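You operate a simulated robot arm through the tools that you are given. There is no shell and no other tool.

Carry out the task below with a simulated robot arm. There is one attempt and no reset: what you move stays moved.

## Task
Set the controls near the inspection bench. At the end: the green button is switched on; the orange switch is switched on; the contact tester arm is set to down; the force stand arm is set to down; whatever was shut is shut again. Leave all else as you found it, and nothing knocked over. The contact tester arm goes to its stop. The force stand arm goes to its stop.
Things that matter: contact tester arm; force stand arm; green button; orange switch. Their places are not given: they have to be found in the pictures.

Only the result counts: the job must be done as asked and must still hold three seconds after the hand-in. Knocking over, shifting, dropping, spilling or breaking anything else fails it.

## Robot
A 7-joint arm with a two-finger parallel gripper, fixed in place. Base frame: the origin is at the foot of the arm, x ahead of it, y to its left, z up; the work surface is at about z = 0.872. Lengths are in m, angles in degrees, forces in N, time in s.
Its first joint turns from -132.0 to 132.0 degrees. Payload 3.91 kg.
The tool frame sits at the grasp point between the pads (the TCP): z along the fingers, y along the line on which they close. The tips reach 0.03 m beyond it. Largest opening 0.11 m; finger width 0.02, thickness 0.01; the body of the gripper, 0.048 by 0.112 m, starts 0.055 m behind the TCP.
Orientation is that of the tool frame in the base frame, as [roll, pitch, yaw] about the fixed x, y, z axes, in that order (R = Rz(yaw) Ry(pitch) Rx(roll)). With the fingers straight down and closing along the base's y, the tool's x points along the base's -x, its y along +y and its z along -z.

## Interface
- The arm moves only by the tool step_arm. Its argument "motion" is a list of rows, each an object of numbers (a shift or turn left out is 0, a gripper value left out holds the last): "hand": the opening, from 0 (shut) to 1 (fully open); "tx", "ty", "tz": the shift along the base's x, y, z in m; "rx", "ry", "rz": the turn, a rotation vector about the base's x, y, z in degrees. In form: [{"hand": .., "tx": .., "ty": .., "tz": .., "rx": .., "ry": .., "rz": ..}, ...]. A call has 1 to 20 rows; each row shifts and turns the commanded pose from where the row before left it. A row lasts 0.2 s, in which the tool goes at most 0.05 m and 8.6 degrees; a call with a longer step from one row to the next is refused whole, and so is a gripper value outside its range. A pose out of reach is approached as far as the arm can. The call stops where the force on the tool passes 40 N (or 10 N more than at its start, if that is more) or the arm is blocked; 0.2 s more then pass. Each finger travels about 0.108 m/s and halts on what it meets, pressing with about 39 N; the grip force reading is that of the motor and also rises with nothing between the fingers. The clock runs only during rows and for 0.2 s after the last one: add rows that do not move to give the fingers time. It gives the time, the measured TCP pose, the force on the tool (base axes), the opening and the grip force at its end, in the units of the frame above (readings bear some noise), with the torque about the TCP (base axes, N m) and any sound that the robot's microphone picked up, and new pictures: "pictures" is both (left out), scene, wrist or none.
- Cameras (640 x 400 px; columns grow to the right, rows downward): "scene" is fixed at [0.4015, -0.4996, 1.6084]; the picture's right is [0.84, -0.54, 0.00], its down [-0.30, -0.47, -0.83] and it looks along [0.45, 0.70, -0.55] (base axes); focal length 283 px, centre (320, 200). "wrist" rides on the gripper at [0.072, 0.017, -0.103] in the tool frame; the picture's right is [-0.23, 0.97, 0.00], its down [-0.76, -0.18, -0.62] and it looks along [-0.61, -0.14, 0.78] (tool axes); focal length 222 px, centre (320, 200).
- pixel_to_xyz(camera, pixels): for up to 12 pixels [column, row] of the newest picture of that camera ("zoom" is the newest enlarged one), the place [x, y, z] in the base frame of the surface seen there, good to about 0.002 m. The clock stands still meanwhile.
- inspect(camera, box): a new picture of the part [left, top, right, bottom] of that camera's present view, enlarged. The clock stands still meanwhile.
- close_job(): hands the job in; it is judged then, once.

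Leave the gripper open and the arm clear of the work at the hand-in unless told otherwise.

The tools are called after "Emit:" as a command line: name --argument value ..., lists and objects as JSON in quotes. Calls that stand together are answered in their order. step_arm: Moves the arm, as the interface text tells. Its arguments: {"type":"object","properties":{"motion":{"type":"array"},"pictures":{"type":"string","enum":["both","scene","wrist","none"]}},"required":["motion"]} The other tools are called the same way: pixel_to_xyz (camera, pixels) gives the place of the surface under pixels of a picture; inspect (camera, box) takes an enlarged picture of a part of a camera's view; close_job () hands the job in.

At the start:

```text
clock: 0.0
ee_pos: [0.6688, 0.1597, 1.4502]
orientation: [180.0, 0.0, -179.9]
wrist_force: [-0.1, -0.8, 0.1]
moment: [0.02, 0.0, 0.04]
opening: 0.1099
grasp_force: 0.0
```

scene: 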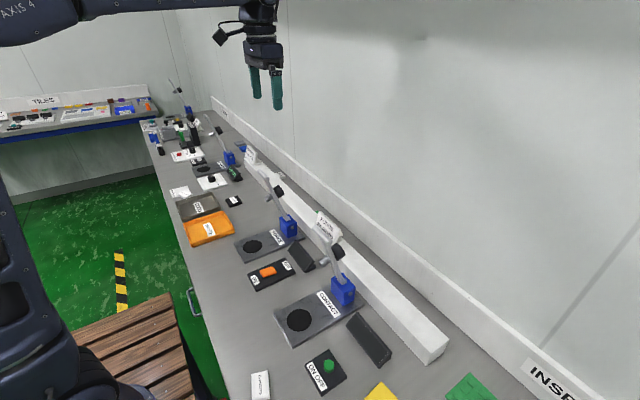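
wrist: 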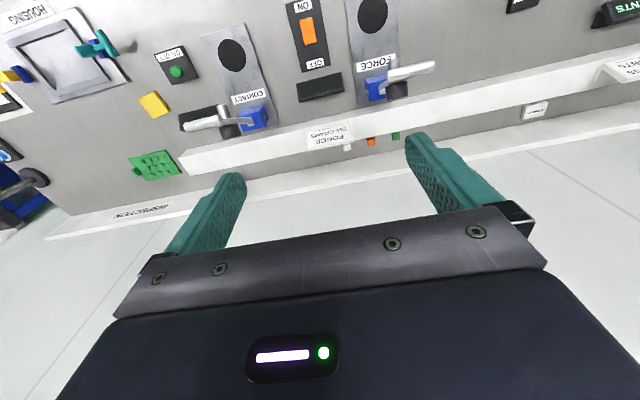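

I see two toggle-clamp-like fixtures labelled CONTACT (scene around 320,310) and FORCE (around 270,240), an orange switch (around 270,270) and a green button (around 327,367). I will enlarge these areas first.

Emit:
inspect --camera "scene" --box '[220, 180, 420, 305]'

Emit:
inspect --camera "scene" --box '[240, 260, 464, 400]'

Emit:
inspect --camera "wrist" --box '[120, 0, 440, 200]'

```text
3.20 times, centred on (320, 242) of scene
```

zoom: 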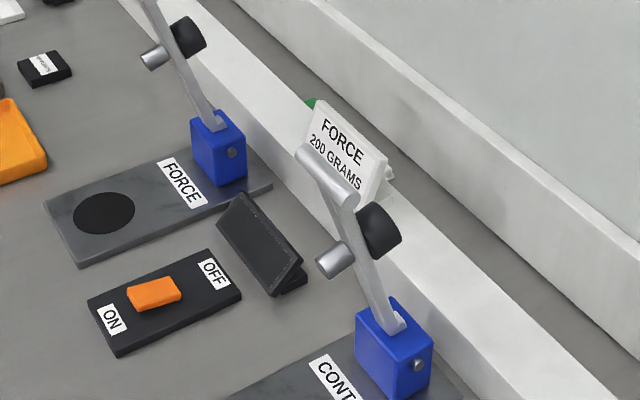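

```text
2.86 times, centred on (352, 330) of scene
```

zoom: 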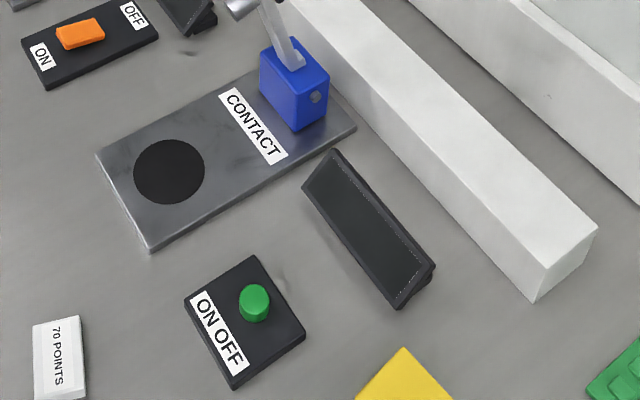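

```text
2.00 times, centred on (280, 100) of wrist
```

zoom: 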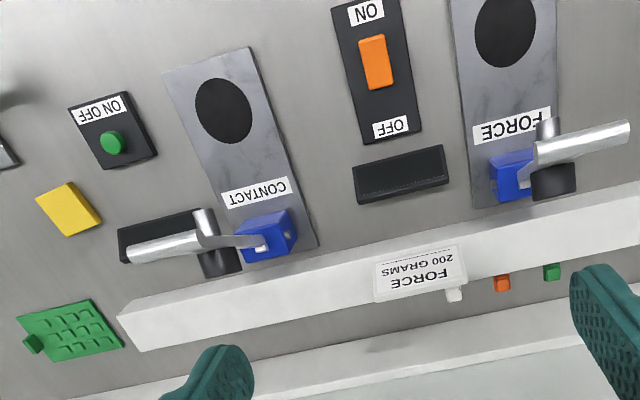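

The near group has a green button box labelled ON OFF, an orange switch with ON and OFF ends, and two raised arms on blue blocks. I'll check the far end of the bench for lookalikes, then measure points.

Emit:
inspect --camera "scene" --box '[130, 80, 290, 180]'

Emit:
inspect --camera "scene" --box '[150, 140, 310, 240]'

Emit:
inspect --camera "wrist" --box '[240, 0, 440, 125]'

Emit:
inspect --camera "wrist" --box '[0, 0, 200, 125]'

```text
4.00 times, centred on (210, 130) of scene
```

zoom: 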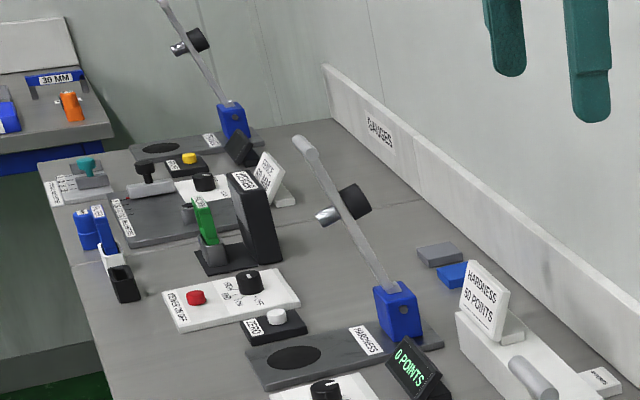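

```text
4.00 times, centred on (230, 190) of scene
```

zoom: 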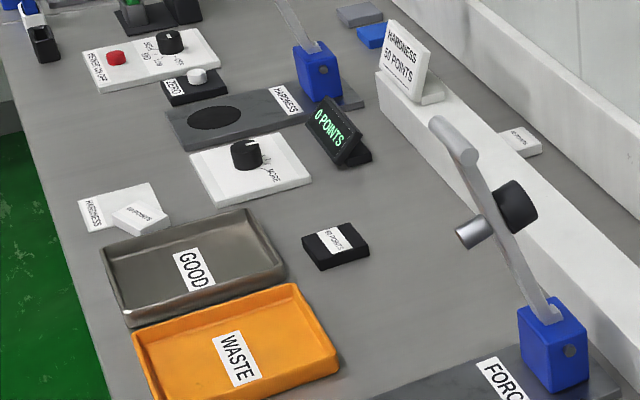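

```text
3.20 times, centred on (340, 62) of wrist
```

zoom: 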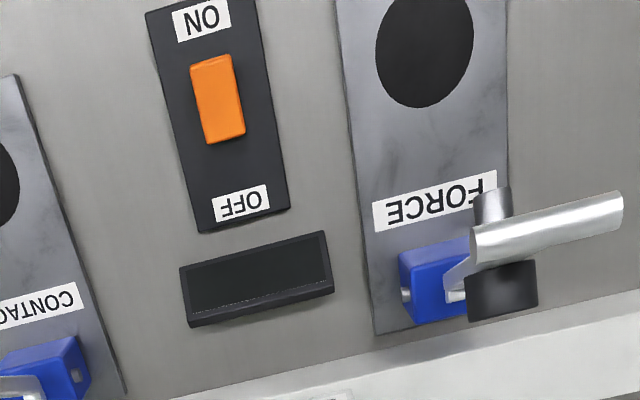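

```text
3.20 times, centred on (100, 62) of wrist
```

zoom: 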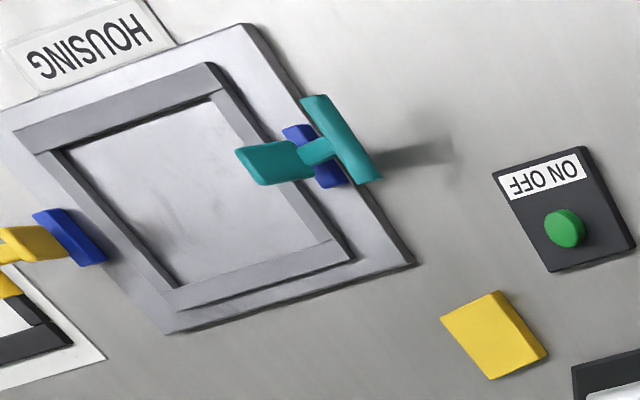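

The other arms far down the bench are labelled HARDNESS and so on; the ones I need are CONTACT and FORCE. I'll measure points on the switch, button and arms in the scene picture.

Emit:
inspect --camera "scene" --box '[240, 248, 304, 288]'

```text
10.00 times, centred on (272, 268) of scene
```

zoom: 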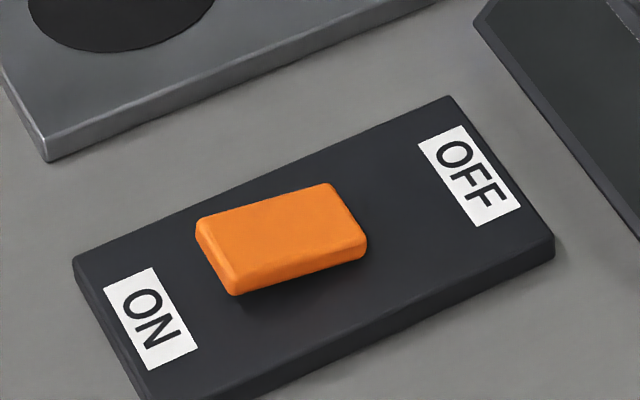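

The orange piece looks like a rocker, tilted. I'll measure its surface at both ends plus the plate.

Emit:
pixel_to_xyz --camera "zoom" --pixels '[[215, 225], [240, 270], [220, 250], [280, 225], [285, 250], [330, 195], [350, 235], [345, 255], [150, 315], [470, 175], [430, 260], [150, 240]]'

Emit:
pixel_to_xyz --camera "scene" --pixels '[[300, 320], [343, 289], [338, 275], [335, 254], [322, 244], [324, 261], [290, 226], [287, 214], [279, 191], [267, 184], [274, 208], [250, 246]]'

```text
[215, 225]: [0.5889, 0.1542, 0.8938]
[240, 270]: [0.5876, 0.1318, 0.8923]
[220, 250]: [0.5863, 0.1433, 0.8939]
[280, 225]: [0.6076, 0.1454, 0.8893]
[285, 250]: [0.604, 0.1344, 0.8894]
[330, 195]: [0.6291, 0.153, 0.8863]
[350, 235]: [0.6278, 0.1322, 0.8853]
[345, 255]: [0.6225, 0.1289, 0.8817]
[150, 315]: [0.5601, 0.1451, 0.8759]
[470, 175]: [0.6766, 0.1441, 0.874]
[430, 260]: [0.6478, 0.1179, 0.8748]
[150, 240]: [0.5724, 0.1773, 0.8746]
```

```text
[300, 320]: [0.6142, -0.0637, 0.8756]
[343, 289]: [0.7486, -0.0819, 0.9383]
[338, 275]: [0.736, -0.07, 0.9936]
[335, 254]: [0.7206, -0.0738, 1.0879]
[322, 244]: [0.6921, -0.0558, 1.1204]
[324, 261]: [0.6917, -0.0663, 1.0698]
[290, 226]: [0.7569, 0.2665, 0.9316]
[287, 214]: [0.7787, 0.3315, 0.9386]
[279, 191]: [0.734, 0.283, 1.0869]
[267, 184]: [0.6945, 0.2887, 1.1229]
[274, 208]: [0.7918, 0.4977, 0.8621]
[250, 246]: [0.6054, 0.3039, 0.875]
```

The rocker's ON end (x≈0.588) stands at z≈0.894 and its OFF end (x≈0.629) at 0.886, so it is off now: the ON end must be pressed down. Next I look closely at the two arms.

Emit:
inspect --camera "scene" --box '[296, 210, 376, 310]'

Emit:
pixel_to_xyz --camera "scene" --pixels '[[317, 228], [320, 232], [328, 241], [330, 244], [338, 252], [324, 261], [320, 263], [330, 257], [332, 262], [334, 270], [341, 280], [343, 282]]'

```text
4.00 times, centred on (336, 260) of scene
```

zoom: 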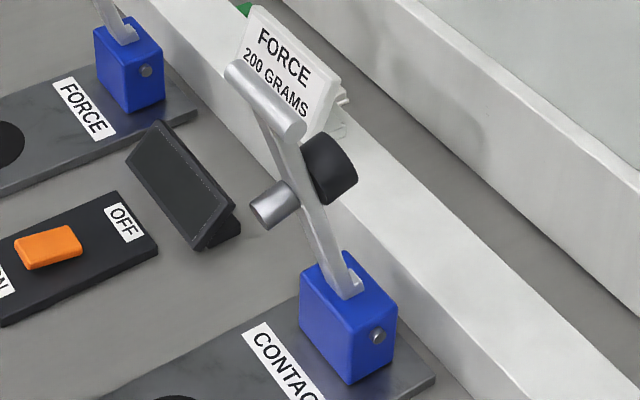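

```text
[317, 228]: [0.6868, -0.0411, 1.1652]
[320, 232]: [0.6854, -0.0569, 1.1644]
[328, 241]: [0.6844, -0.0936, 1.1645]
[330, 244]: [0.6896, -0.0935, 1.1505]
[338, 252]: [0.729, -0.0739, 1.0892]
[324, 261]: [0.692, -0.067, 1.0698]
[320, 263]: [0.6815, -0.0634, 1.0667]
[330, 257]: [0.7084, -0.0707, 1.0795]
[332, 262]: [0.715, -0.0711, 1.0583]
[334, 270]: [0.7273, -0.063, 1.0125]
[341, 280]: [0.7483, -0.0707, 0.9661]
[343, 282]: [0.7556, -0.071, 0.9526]
```

The contact arm pivots in its blue block near (0.755, -0.07) with a crossbar handle at about (0.685, -0.06, 1.165); its tip would land on the black disc at (0.614, -0.064). Now I measure the force arm, the green button, and the obstacles (sign, white beam, displays).

Emit:
pixel_to_xyz --camera "zoom" --pixels '[[235, 65], [300, 135], [270, 95], [335, 165], [250, 210], [270, 205], [378, 337], [345, 285], [320, 270], [320, 310], [365, 280], [335, 275]]'

Emit:
pixel_to_xyz --camera "scene" --pixels '[[328, 363], [328, 367], [315, 372], [340, 375], [370, 340], [430, 340], [325, 222], [330, 230], [303, 258], [262, 175], [270, 200], [292, 230]]'

Emit:
inspect --camera "scene" --box '[240, 160, 320, 260]'

```text
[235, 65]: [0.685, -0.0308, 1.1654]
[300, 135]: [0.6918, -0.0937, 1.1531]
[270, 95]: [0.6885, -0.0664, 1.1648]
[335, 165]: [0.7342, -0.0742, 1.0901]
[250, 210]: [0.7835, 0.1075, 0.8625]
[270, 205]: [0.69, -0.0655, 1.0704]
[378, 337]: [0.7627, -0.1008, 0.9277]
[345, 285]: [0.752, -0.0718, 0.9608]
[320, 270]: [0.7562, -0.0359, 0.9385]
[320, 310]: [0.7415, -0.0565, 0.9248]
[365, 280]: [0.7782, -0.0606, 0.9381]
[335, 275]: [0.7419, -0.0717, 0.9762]
```

```text
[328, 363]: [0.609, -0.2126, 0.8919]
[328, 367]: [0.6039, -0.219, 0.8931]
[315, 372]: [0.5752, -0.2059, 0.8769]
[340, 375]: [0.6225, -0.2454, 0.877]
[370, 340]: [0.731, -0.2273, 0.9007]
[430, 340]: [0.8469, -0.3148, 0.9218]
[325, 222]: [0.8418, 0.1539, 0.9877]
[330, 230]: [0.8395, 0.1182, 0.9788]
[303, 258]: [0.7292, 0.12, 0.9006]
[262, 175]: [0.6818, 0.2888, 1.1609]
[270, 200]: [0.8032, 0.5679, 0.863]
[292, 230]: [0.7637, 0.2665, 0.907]
```

```text
4.00 times, centred on (280, 210) of scene
```

zoom: 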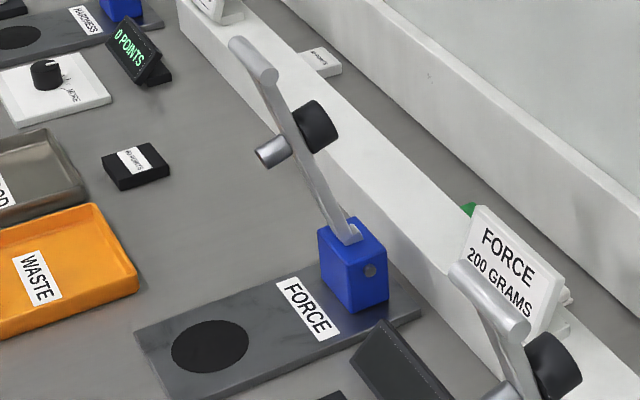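

The contact arm's pivot pin is near (0.763, z 0.928), its beam is in the plane y≈-0.067, and its handle is at z≈1.16. The green button top is at about (0.606, -0.216, 0.893). I'll close the gripper and move high above, then behind the contact arm's handle, staying at z=1.45.

Emit:
step_arm --motion '[{"hand": 0, "tx": 0.015, "ty": -0.038}, {"tx": 0.015, "ty": -0.038}, {"tx": 0.015, "ty": -0.038}, {"tx": 0.015, "ty": -0.038}, {"tx": 0.015, "ty": -0.038}, {"tx": 0.0112, "ty": -0.0367}, {}]' --pictures "both"

```text
clock: 1.6
ee_pos: [0.7563, -0.0665, 1.4491]
orientation: [180.0, 0.0, 180.0]
wrist_force: [0.3, 0.9, -0.7]
moment: [-0.02, -0.04, 0.0]
opening: 0.0
grasp_force: 37.7
```

scene: 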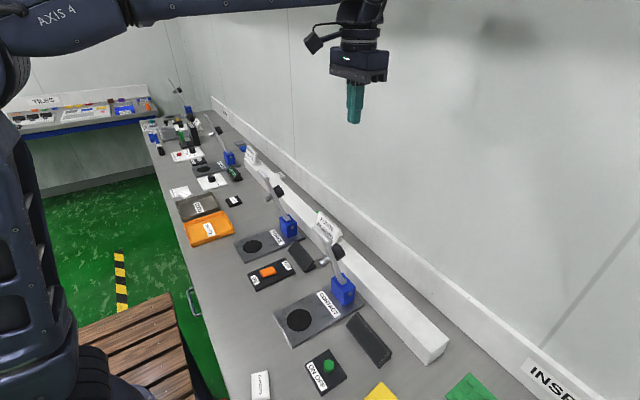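
wrist: 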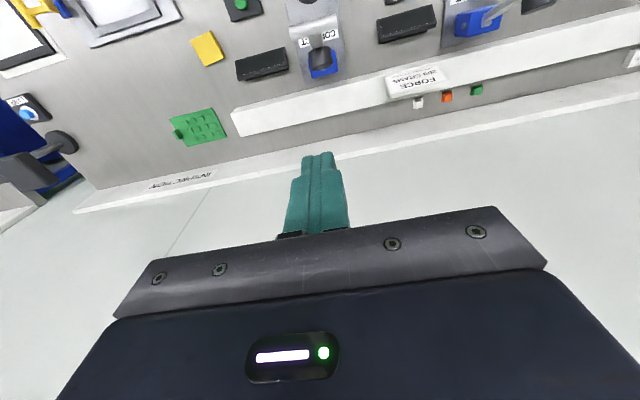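

The closed fingers are at (0.756, -0.0665), high behind the contact handle. I'll descend to TCP z≈1.16 (tips about 1.13, above the black knob at ≤1.11).

Emit:
step_arm --motion '[{"tz": -0.048}, {"tz": -0.048}, {"tz": -0.048}, {"tz": -0.048}, {"tz": -0.048}, {"tz": -0.045}, {}]' --pictures "both"

```text
clock: 3.2
ee_pos: [0.756, -0.0679, 1.1649]
orientation: [180.0, 0.0, -179.9]
wrist_force: [0.4, -0.4, -0.5]
moment: [-0.02, -0.01, -0.02]
opening: 0.0001
grasp_force: 37.8
```

scene: 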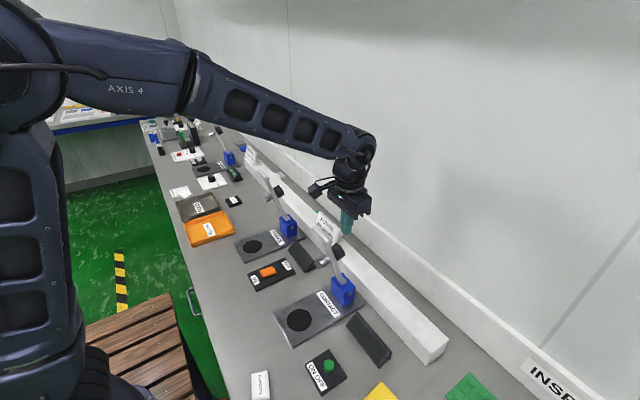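
wrist: 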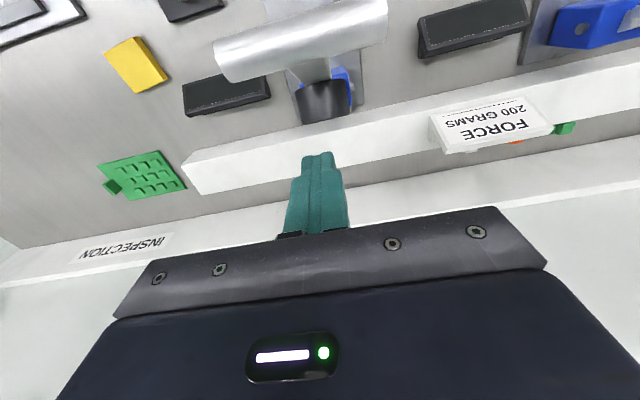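

The crossbar is in front of the finger (wrist view around 300,40), knob below at (325,100). I push toward the robot slowly to contact and start the arc.

Emit:
step_arm --motion '[{"tx": -0.02}, {"tx": -0.015}, {"tx": -0.012, "tz": -0.003}, {"tx": -0.012, "tz": -0.005}, {"tx": -0.012, "tz": -0.006}, {"tx": -0.012, "tz": -0.008}, {}]' --pictures "both"

```text
clock: 4.8
ee_pos: [0.6718, -0.0697, 1.1415]
orientation: [180.0, -0.1, 179.9]
wrist_force: [0.6, 0.0, 0.2]
moment: [0.01, 0.01, 0.03]
opening: 0.0
grasp_force: 38.0
```

scene: 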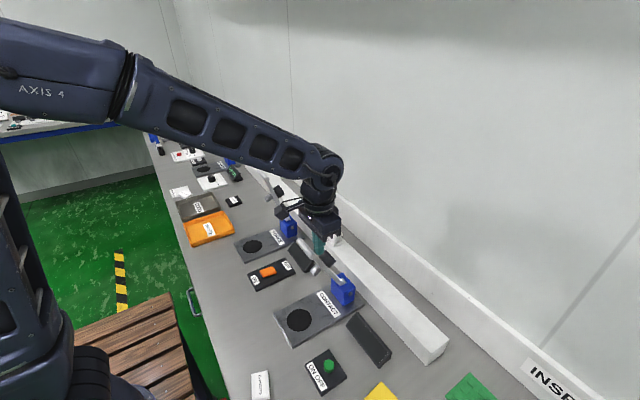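
wrist: 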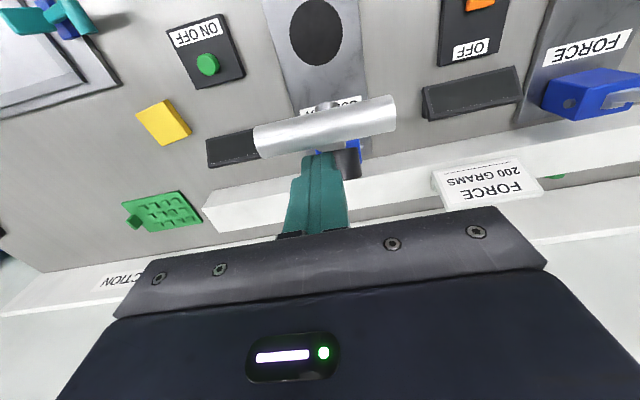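

The arm seems to have moved with almost no force. I'll zoom in to see the arm's present angle.

Emit:
inspect --camera "scene" --box '[280, 220, 376, 310]'

Emit:
pixel_to_xyz --camera "wrist" --pixels '[[265, 140], [325, 123], [385, 112], [325, 105], [350, 165]]'

```text
4.44 times, centred on (328, 265) of scene
```

zoom: 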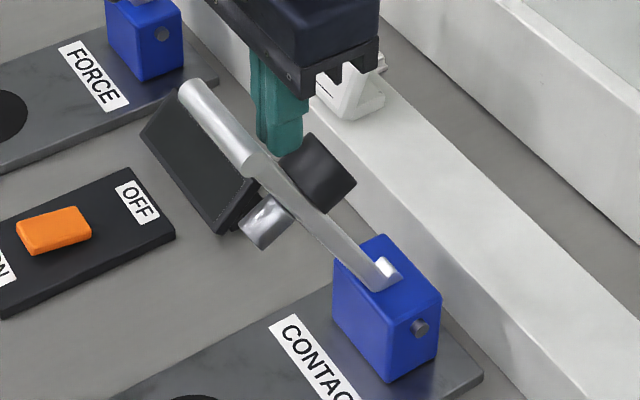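

```text
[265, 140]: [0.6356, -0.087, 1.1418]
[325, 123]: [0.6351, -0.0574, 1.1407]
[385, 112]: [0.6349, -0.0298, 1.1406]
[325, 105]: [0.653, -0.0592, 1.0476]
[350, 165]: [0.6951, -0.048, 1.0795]
```

The handle is now near (0.635, 1.14), about 32° from upright, following my finger. I continue along the arc.

Emit:
step_arm --motion '[{"tx": -0.0155, "tz": -0.01}, {"tx": -0.0155, "tz": -0.01}, {"tx": -0.0133, "tz": -0.0126}, {"tx": -0.0132, "tz": -0.0127}, {"tx": -0.0109, "tz": -0.0148}, {"tx": -0.0108, "tz": -0.0147}, {}]' --pictures "both"

```text
clock: 6.4
ee_pos: [0.5953, -0.0681, 1.0664]
orientation: [180.0, 0.0, -180.0]
wrist_force: [0.3, -1.5, -0.3]
moment: [-0.01, 0.04, 0.0]
opening: 0.0
grasp_force: 37.9
```

scene: 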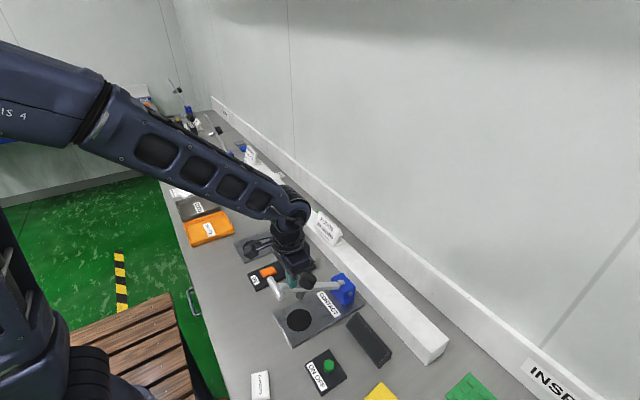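
wrist: 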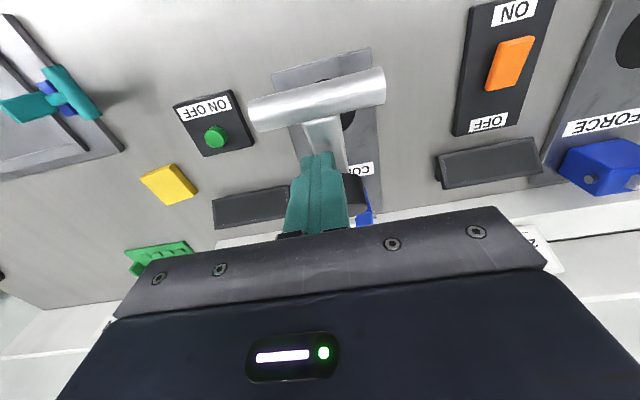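

The arm is following: crossbar at wrist (320,100), finger resting on the beam, little force. I continue down, slower toward the stop.

Emit:
step_arm --motion '[{"tx": -0.0081, "tz": -0.0164}, {"tx": -0.0081, "tz": -0.0164}, {"tx": -0.0052, "tz": -0.0175}, {"tx": -0.0051, "tz": -0.0176}, {"tx": -0.002, "tz": -0.015}, {"tx": -0.002, "tz": -0.012}, {"tz": -0.007}, {"tz": -0.005}, {"tz": -0.005}, {}]' --pictures "both"

```text
clock: 8.4
ee_pos: [0.5623, -0.0678, 0.9589]
orientation: [-180.0, 0.2, 179.8]
wrist_force: [-12.9, 2.1, 26.5]
moment: [0.05, 0.5, 0.01]
opening: 0.0
grasp_force: 37.6
stopped in row 10: the force on the tool passed its limit at 55 N (the readings are from after the stop); the commanded pose is now the measured one
```

scene: 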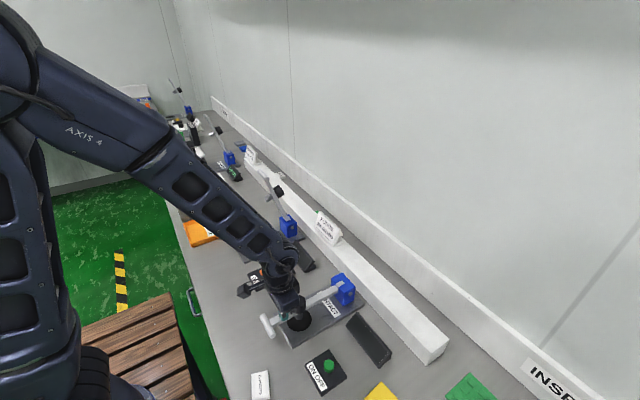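
wrist: 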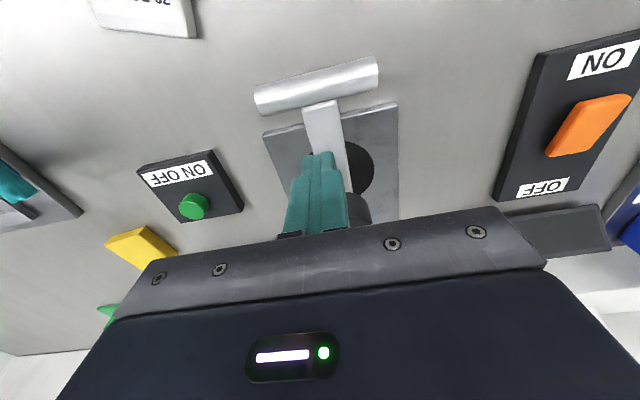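

Force rose to 55 N at TCP z=0.959, so the arm is at its stop, about horizontal. I lift straight up and check it stays.

Emit:
step_arm --motion '[{"tz": 0.01}, {"tz": 0.03}, {"tz": 0.04}, {"tz": 0.04}, {"tz": 0.04}, {}]' --pictures "both"

```text
clock: 9.8
ee_pos: [0.5612, -0.0695, 1.1196]
orientation: [-179.9, 0.1, -180.0]
wrist_force: [-0.3, -0.7, 0.1]
moment: [0.0, 0.01, 0.01]
opening: 0.0
grasp_force: 38.2
```

scene: 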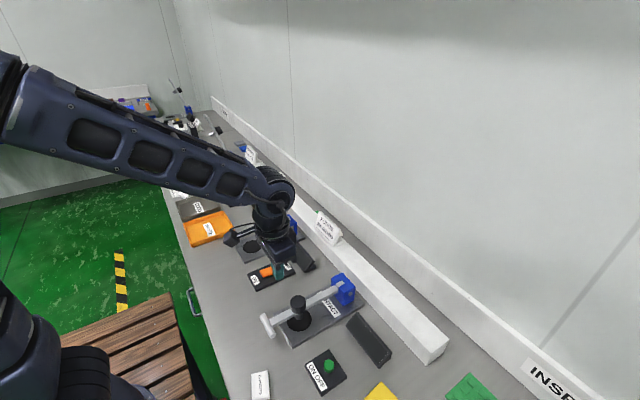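
wrist: 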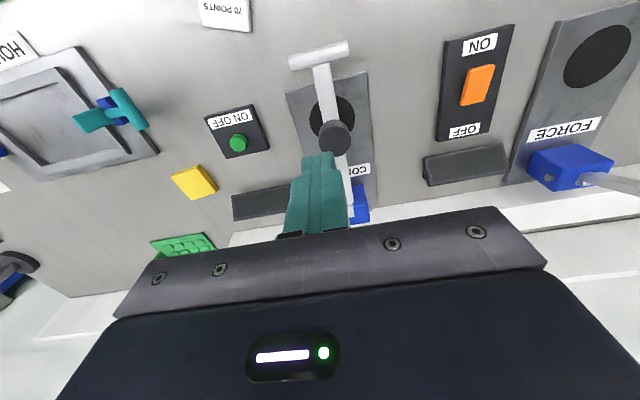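

The contact arm stays down. I check its geometry closely.

Emit:
inspect --camera "scene" --box '[250, 260, 378, 350]'

Emit:
pixel_to_xyz --camera "scene" --pixels '[[268, 325], [280, 312], [275, 316], [290, 307], [320, 295], [298, 299], [297, 325], [332, 289]]'

```text
4.44 times, centred on (314, 305) of scene
```

zoom: 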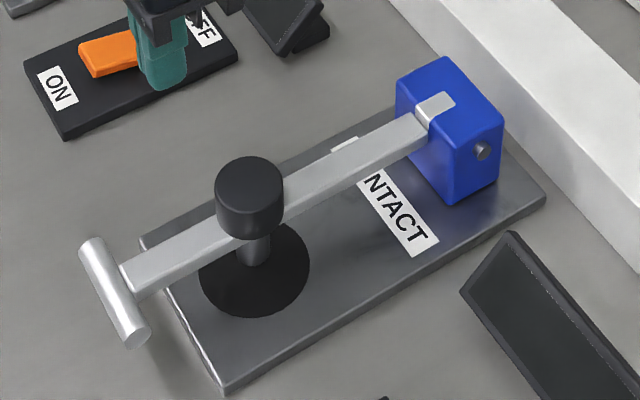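

```text
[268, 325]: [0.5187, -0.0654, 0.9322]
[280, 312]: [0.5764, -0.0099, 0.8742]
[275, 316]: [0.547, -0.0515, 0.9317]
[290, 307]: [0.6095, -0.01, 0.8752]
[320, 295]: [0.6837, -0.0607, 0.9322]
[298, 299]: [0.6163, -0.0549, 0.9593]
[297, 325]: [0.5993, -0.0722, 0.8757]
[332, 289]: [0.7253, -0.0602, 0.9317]
```

The contact beam is level (top z≈0.932 along its length), at its stop. Now I raise and go to look at the force arm: up to z≈1.42, then across to above/behind it.

Emit:
step_arm --motion '[{"tz": 0.05}, {"tz": 0.05}, {"tz": 0.05}, {"tz": 0.05}, {"tz": 0.05}, {"tz": 0.05}, {"tx": 0.03, "ty": 0.035}, {"tx": 0.03, "ty": 0.035}, {"tx": 0.03, "ty": 0.035}, {"tx": 0.03, "ty": 0.035}, {"tx": 0.03, "ty": 0.035}, {"tx": 0.03, "ty": 0.035}, {"tx": 0.015, "ty": 0.035}, {}]' --pictures "both"

```text
clock: 12.8
ee_pos: [0.7611, 0.1791, 1.4203]
orientation: [-180.0, 0.3, 179.9]
wrist_force: [-0.1, -0.4, 0.7]
moment: [0.01, -0.01, -0.02]
opening: 0.0
grasp_force: 37.5
```

scene: 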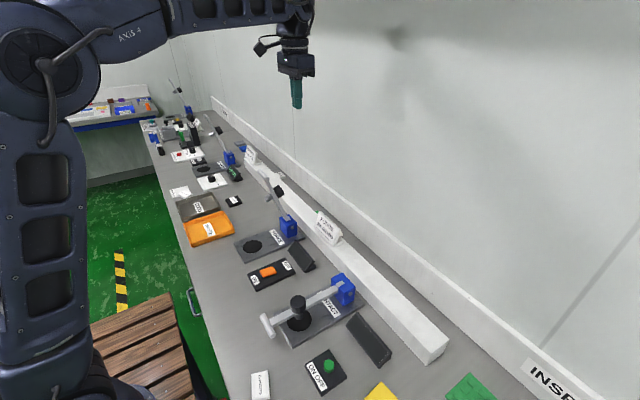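
wrist: 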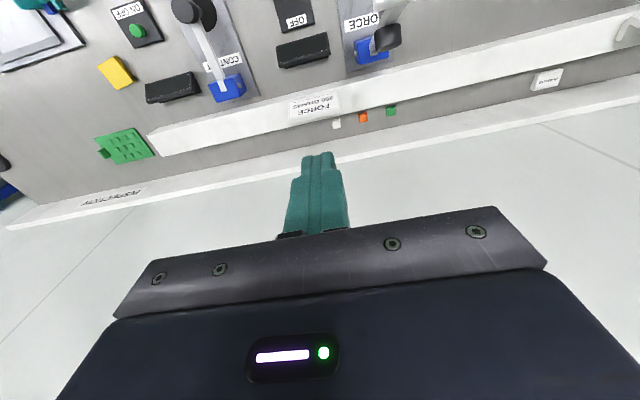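

The force arm is free in the scene picture (around 278,200). I enlarge it and measure.

Emit:
inspect --camera "scene" --box '[232, 160, 328, 260]'

Emit:
pixel_to_xyz --camera "scene" --pixels '[[258, 171], [266, 179], [262, 175], [270, 181], [279, 191], [276, 193], [280, 205], [283, 212], [286, 218], [292, 227], [282, 219], [294, 216]]'

```text
4.00 times, centred on (280, 210) of scene
```

zoom: 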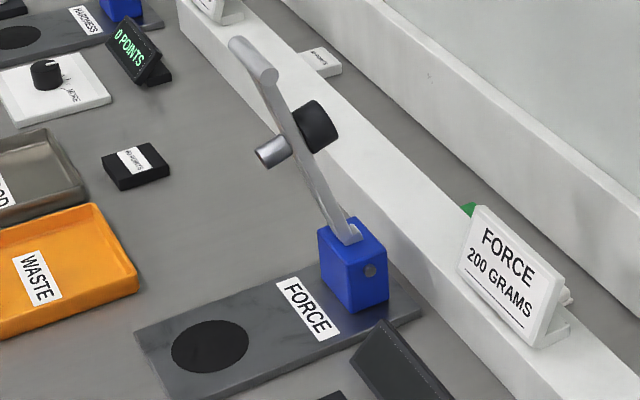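

```text
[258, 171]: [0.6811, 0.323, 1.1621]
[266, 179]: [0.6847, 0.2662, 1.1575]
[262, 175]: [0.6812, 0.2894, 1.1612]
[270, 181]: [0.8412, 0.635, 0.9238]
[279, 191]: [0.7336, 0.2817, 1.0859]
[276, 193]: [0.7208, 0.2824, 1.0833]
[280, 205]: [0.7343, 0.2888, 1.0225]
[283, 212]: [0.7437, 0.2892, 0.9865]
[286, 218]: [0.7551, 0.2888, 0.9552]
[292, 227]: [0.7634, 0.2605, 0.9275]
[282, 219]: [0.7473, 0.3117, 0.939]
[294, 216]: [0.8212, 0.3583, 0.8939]
```

Force arm: crossbar centre at y≈0.293, x≈0.682, top z≈1.162; pivot near (0.763, 0.928), same shape as the first. I move to (0.76, 0.293) high, then descend behind it to TCP z≈1.165.

Emit:
step_arm --motion '[{"ty": 0.038}, {"ty": 0.038}, {"ty": 0.038}, {}, {"tz": -0.045}, {"tz": -0.045}, {"tz": -0.045}, {"tz": -0.045}, {"tz": -0.045}, {"tz": -0.03}, {}]' --pictures "both"

```text
clock: 15.2
ee_pos: [0.7577, 0.2904, 1.1626]
orientation: [179.9, 0.2, -179.9]
wrist_force: [0.3, 0.4, 0.9]
moment: [0.03, 0.0, 0.04]
opening: 0.0
grasp_force: 37.7
```

scene: 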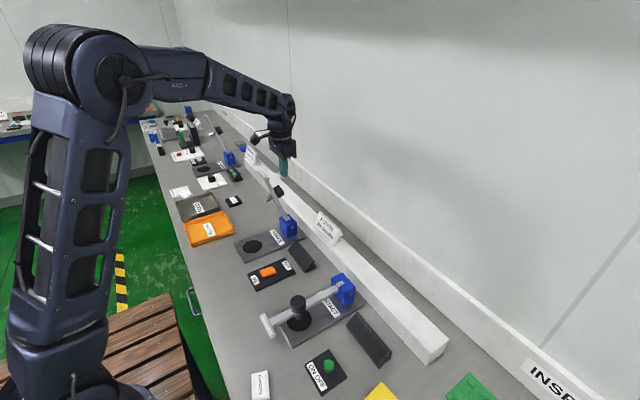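
wrist: 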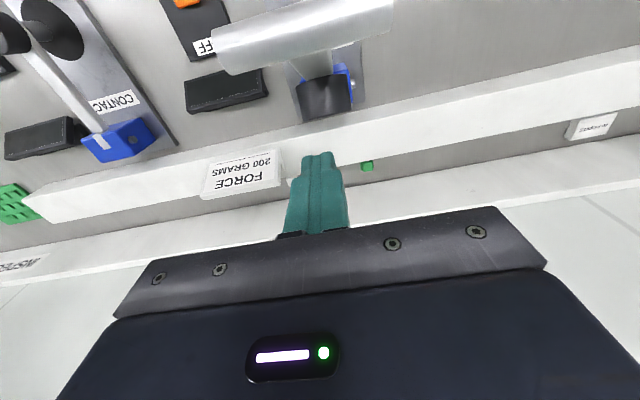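

The finger is behind the force arm's crossbar (wrist 300,30), aligned as before. I repeat the same push: toward the robot, then along the arc.

Emit:
step_arm --motion '[{"tx": -0.02}, {"tx": -0.015}, {"tx": -0.013, "tz": -0.001}, {"tx": -0.012, "tz": -0.005}, {"tx": -0.012, "tz": -0.006}, {"tx": -0.012, "tz": -0.008}, {"tx": -0.0155, "tz": -0.01}, {"tx": -0.0155, "tz": -0.01}, {}]' --pictures "both"

```text
clock: 17.2
ee_pos: [0.6434, 0.2911, 1.1237]
orientation: [180.0, 0.2, 179.8]
wrist_force: [-0.1, -0.2, -0.2]
moment: [0.01, 0.0, 0.02]
opening: 0.0002
grasp_force: 37.5
```

scene: 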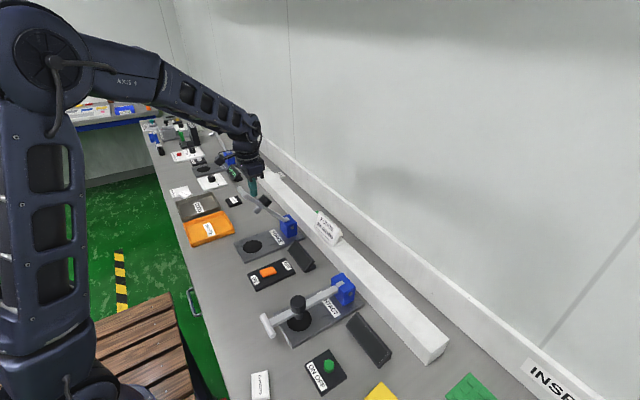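
wrist: 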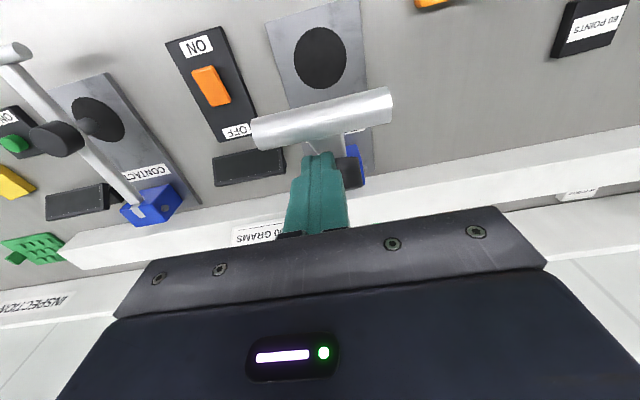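

The force arm follows just like the first (crossbar at wrist 320,118). I continue along the arc.

Emit:
step_arm --motion '[{"tx": -0.0133, "tz": -0.0126}, {"tx": -0.0132, "tz": -0.0127}, {"tx": -0.0109, "tz": -0.0148}, {"tx": -0.0108, "tz": -0.0147}, {"tx": -0.0081, "tz": -0.0164}, {"tx": -0.0081, "tz": -0.0164}, {"tx": -0.0052, "tz": -0.0175}, {"tx": -0.0051, "tz": -0.0176}, {}]' --pictures "both"

```text
clock: 19.2
ee_pos: [0.5693, 0.2911, 0.9992]
orientation: [-180.0, 0.2, 180.0]
wrist_force: [0.1, 0.5, -0.8]
moment: [0.02, -0.02, 0.01]
opening: 0.0
grasp_force: 37.9
```

scene: 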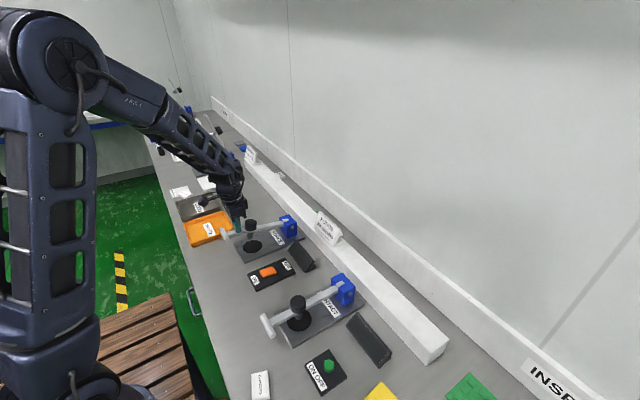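
wrist: 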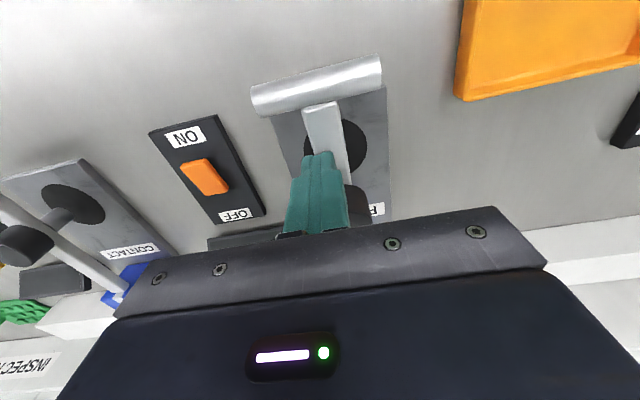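

Near the end now (TCP z 0.999). I press down the last ~4 cm to the stop, watching the force.

Emit:
step_arm --motion '[{"tx": -0.002, "tz": -0.013}, {"tx": -0.002, "tz": -0.011}, {"tx": -0.001, "tz": -0.008}, {"tz": -0.004}, {"tz": -0.003}, {"tz": -0.002}, {"tz": -0.002}, {}]' --pictures "both"

```text
clock: 21.0
ee_pos: [0.5623, 0.2919, 0.9596]
orientation: [179.9, 0.2, -179.9]
wrist_force: [-5.8, -6.4, 16.7]
moment: [-0.14, 0.36, 0.07]
opening: 0.0
grasp_force: 37.9
stopped in row 8: the force on the tool passed its limit at 42 N (the readings are from after the stop); the commanded pose is now the measured one
```

scene: 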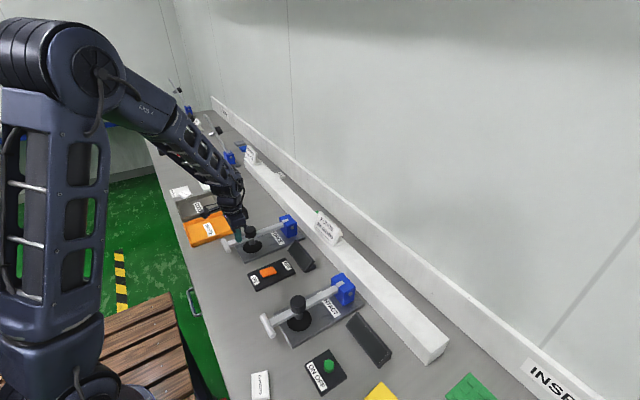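
wrist: 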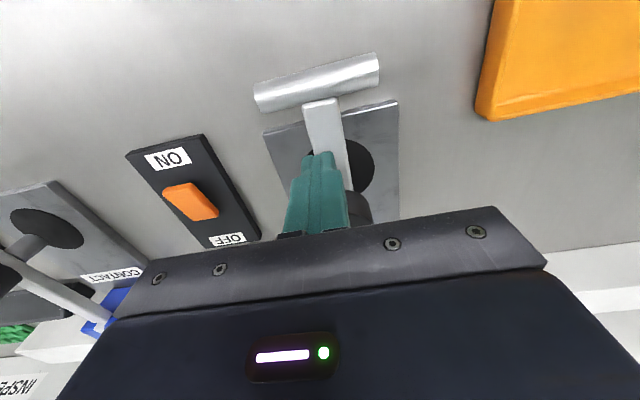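

The force arm met its stop at the same height (0.9596). I lift straight up, then move above the rocker's ON end at (0.590, 0.143).

Emit:
step_arm --motion '[{"tz": 0.01}, {"tz": 0.03}, {"tz": 0.045}, {"tz": 0.045}, {"tz": 0.045}, {"tx": 0.007, "ty": -0.0375}, {"tx": 0.007, "ty": -0.0375}, {"tx": 0.007, "ty": -0.0375}, {"tx": 0.007, "ty": -0.0365}, {}]' --pictures "both"

```text
clock: 23.2
ee_pos: [0.5921, 0.1426, 1.1337]
orientation: [179.9, 0.3, -180.0]
wrist_force: [-1.0, -0.2, 0.2]
moment: [0.01, -0.02, 0.01]
opening: 0.0
grasp_force: 37.9
```

scene: 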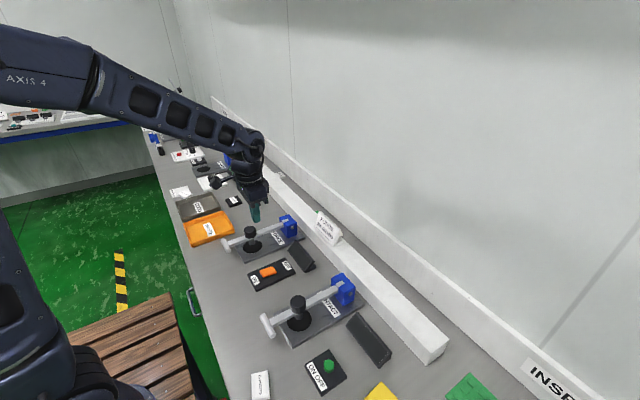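
wrist: 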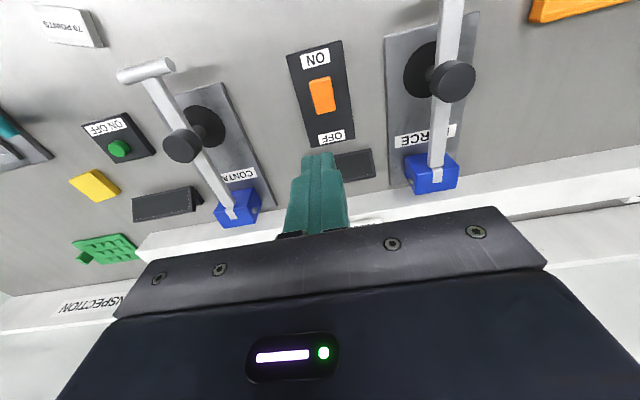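

Fingers are above the switch. I re-measure the rocker from both cameras before pressing.

Emit:
pixel_to_xyz --camera "wrist" --pixels '[[318, 80], [322, 95], [326, 110], [312, 97], [332, 95], [315, 58], [331, 137]]'

Emit:
pixel_to_xyz --camera "scene" --pixels '[[262, 270], [268, 271], [274, 268], [329, 364], [328, 360], [326, 368]]'

Emit:
inspect --camera "scene" --box '[200, 210, 320, 290]'

```text
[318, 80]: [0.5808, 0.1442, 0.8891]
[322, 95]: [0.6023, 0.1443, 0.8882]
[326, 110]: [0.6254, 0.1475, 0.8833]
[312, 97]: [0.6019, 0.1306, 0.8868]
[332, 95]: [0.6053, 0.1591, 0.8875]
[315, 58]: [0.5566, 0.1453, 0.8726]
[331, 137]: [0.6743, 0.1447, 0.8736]
```

```text
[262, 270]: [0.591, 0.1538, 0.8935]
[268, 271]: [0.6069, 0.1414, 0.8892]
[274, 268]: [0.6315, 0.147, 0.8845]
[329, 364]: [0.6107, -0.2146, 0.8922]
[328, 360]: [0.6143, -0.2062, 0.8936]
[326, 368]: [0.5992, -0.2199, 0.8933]
```

```text
5.00 times, centred on (260, 250) of scene
```

zoom: 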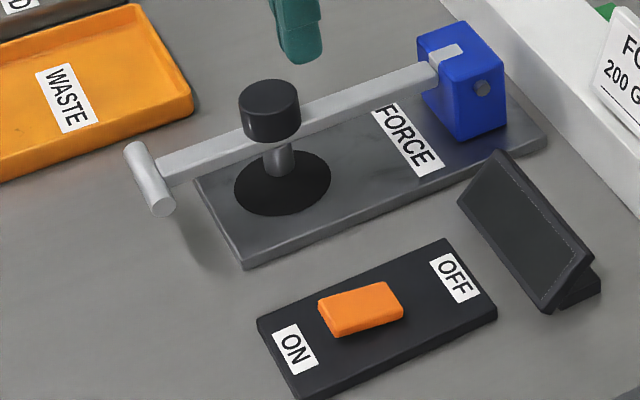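

Rocker centre is (0.606, 0.145), ON end at x≈0.585–0.59. I descend to just above the ON end (TCP z≈0.934).

Emit:
step_arm --motion '[{"tx": -0.003, "ty": 0.0015, "tz": -0.045}, {"tz": -0.045}, {"tz": -0.045}, {"tz": -0.045}, {"tz": -0.018}, {}]' --pictures "both"

```text
clock: 24.6
ee_pos: [0.5897, 0.1447, 0.935]
orientation: [179.9, 0.3, 179.9]
wrist_force: [0.2, -0.3, 0.2]
moment: [0.0, 0.0, -0.02]
opening: 0.0
grasp_force: 37.8
```

scene: 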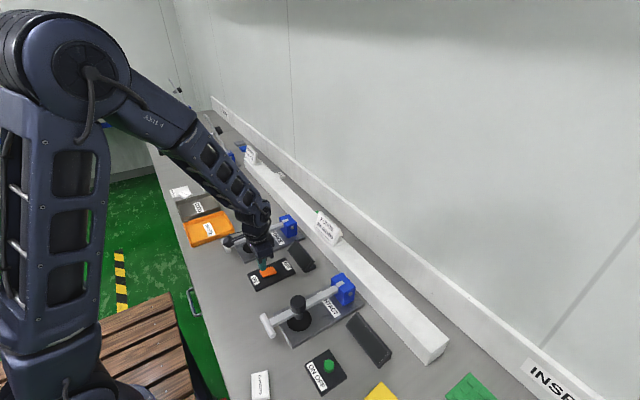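
wrist: 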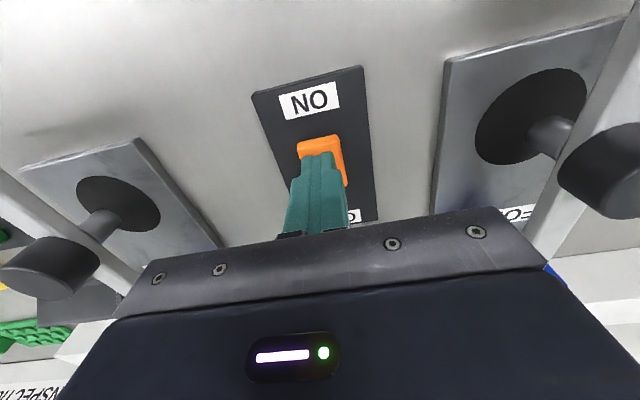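

Tips are ~1 cm above the rocker's ON end (wrist 318,150). I press down gently in small steps.

Emit:
step_arm --motion '[{"tx": -0.003, "tz": -0.006}, {"tz": -0.004}, {"tz": -0.003}, {"tz": -0.003}, {"tz": -0.003}, {}]' --pictures "both"

```text
clock: 26.0
ee_pos: [0.5852, 0.1442, 0.9155]
orientation: [180.0, 0.2, 179.9]
wrist_force: [-0.2, 0.1, -0.3]
moment: [0.0, 0.03, -0.03]
opening: 0.0
grasp_force: 36.9
```

scene: 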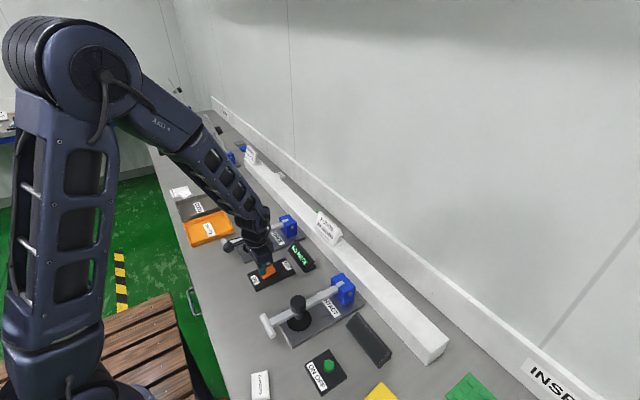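
wrist: 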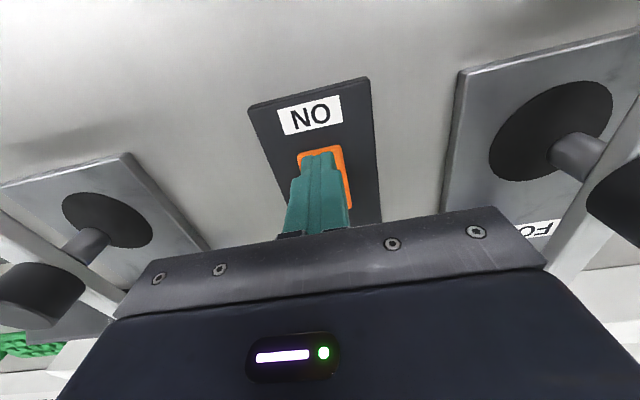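

The display beside the force stand (scene 300,255) has lit up in green: the rocker has flipped. I lift and check its tilt and the display.

Emit:
step_arm --motion '[{"tz": 0.01}, {"tz": 0.04}, {"tz": 0.045}, {"tz": 0.045}, {"tz": 0.045}, {}]' --pictures "both"

Emit:
inspect --camera "scene" --box '[240, 236, 336, 296]'

Emit:
pixel_to_xyz --camera "scene" --pixels '[[262, 271], [268, 271], [274, 268]]'

```text
clock: 27.4
ee_pos: [0.5853, 0.1436, 1.1015]
orientation: [-180.0, 0.2, 179.8]
wrist_force: [0.6, -0.2, 0.6]
moment: [0.0, 0.05, -0.02]
opening: 0.0001
grasp_force: 37.4
```

scene: 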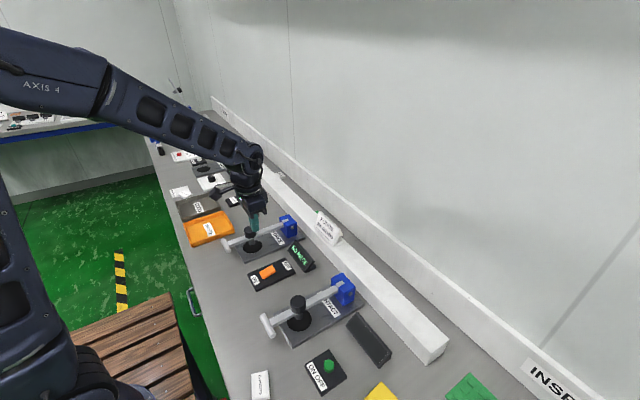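
wrist: 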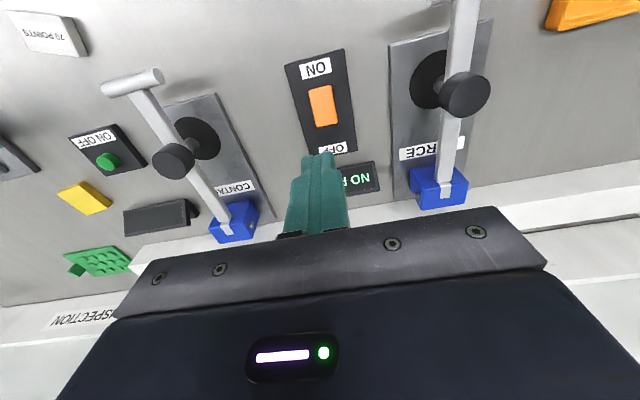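

```text
6.67 times, centred on (288, 266) of scene
```

zoom: 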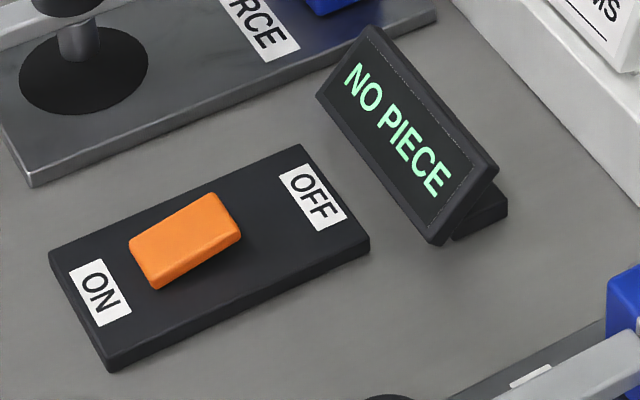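

```text
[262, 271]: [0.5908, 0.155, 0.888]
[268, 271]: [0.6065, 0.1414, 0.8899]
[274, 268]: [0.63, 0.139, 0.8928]
```

The rocker is now tilted to ON and the display reads "NO PIECE". Next the green button: I move at z≈1.10 over to (0.607, -0.214), above everything that is now lowered.

Emit:
step_arm --motion '[{"tx": 0.003, "ty": -0.045}, {"tx": 0.003, "ty": -0.045}, {"tx": 0.003, "ty": -0.045}, {"tx": 0.003, "ty": -0.045}, {"tx": 0.003, "ty": -0.045}, {"tx": 0.003, "ty": -0.045}, {"tx": 0.002, "ty": -0.045}, {"tx": 0.002, "ty": -0.043}, {}]' --pictures "both"

Emit:
inspect --camera "scene" --box '[296, 345, 360, 400]'

Emit:
inspect --camera "wrist" --box '[260, 60, 380, 135]'

```text
clock: 29.4
ee_pos: [0.6102, -0.2148, 1.1008]
orientation: [179.9, 0.3, 180.0]
wrist_force: [-0.2, 0.3, -0.2]
moment: [0.02, -0.02, 0.02]
opening: 0.0001
grasp_force: 37.8
```

scene: 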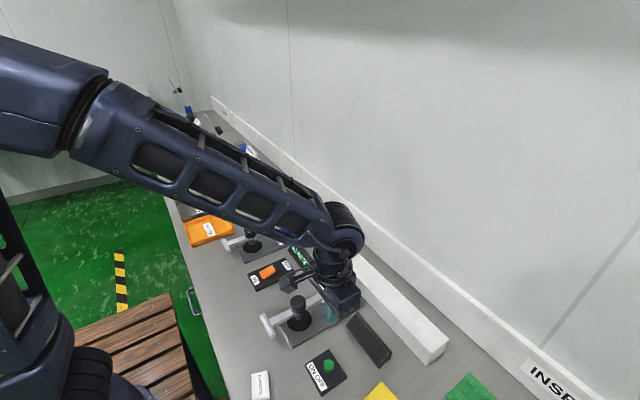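
wrist: 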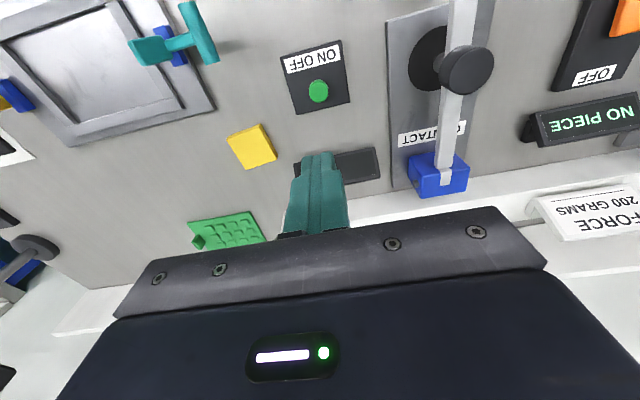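

```text
7.27 times, centred on (328, 372) of scene
```

zoom: 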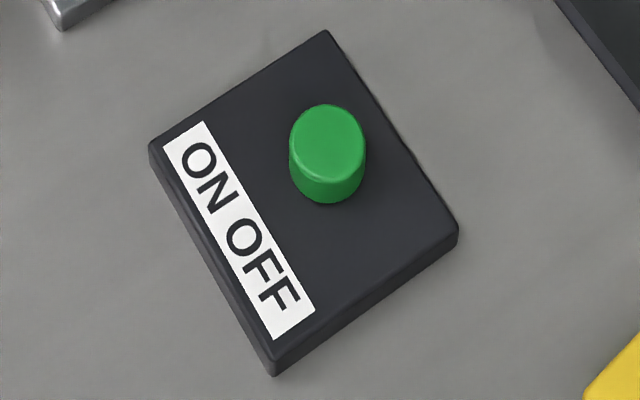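

```text
5.33 times, centred on (320, 98) of wrist
```

zoom: 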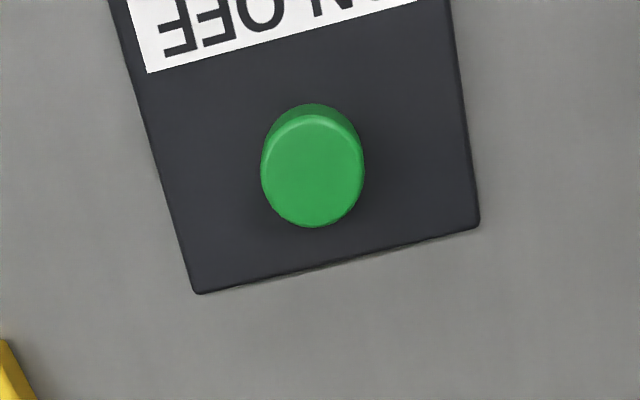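

I measure the button's top centre in both pictures.

Emit:
pixel_to_xyz --camera "zoom" --pixels '[[314, 172], [270, 172], [355, 172], [314, 122], [314, 215], [420, 150]]'

Emit:
pixel_to_xyz --camera "scene" --pixels '[[329, 364], [326, 363], [332, 365], [329, 360], [329, 368]]'

```text
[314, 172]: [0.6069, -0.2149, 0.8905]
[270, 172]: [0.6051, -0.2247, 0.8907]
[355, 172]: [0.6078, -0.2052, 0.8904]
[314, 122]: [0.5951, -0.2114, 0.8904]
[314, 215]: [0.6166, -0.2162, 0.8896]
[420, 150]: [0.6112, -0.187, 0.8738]
```

```text
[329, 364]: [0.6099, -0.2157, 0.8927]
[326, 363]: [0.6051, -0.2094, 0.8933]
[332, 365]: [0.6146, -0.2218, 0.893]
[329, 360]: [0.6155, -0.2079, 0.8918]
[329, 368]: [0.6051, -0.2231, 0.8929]
```

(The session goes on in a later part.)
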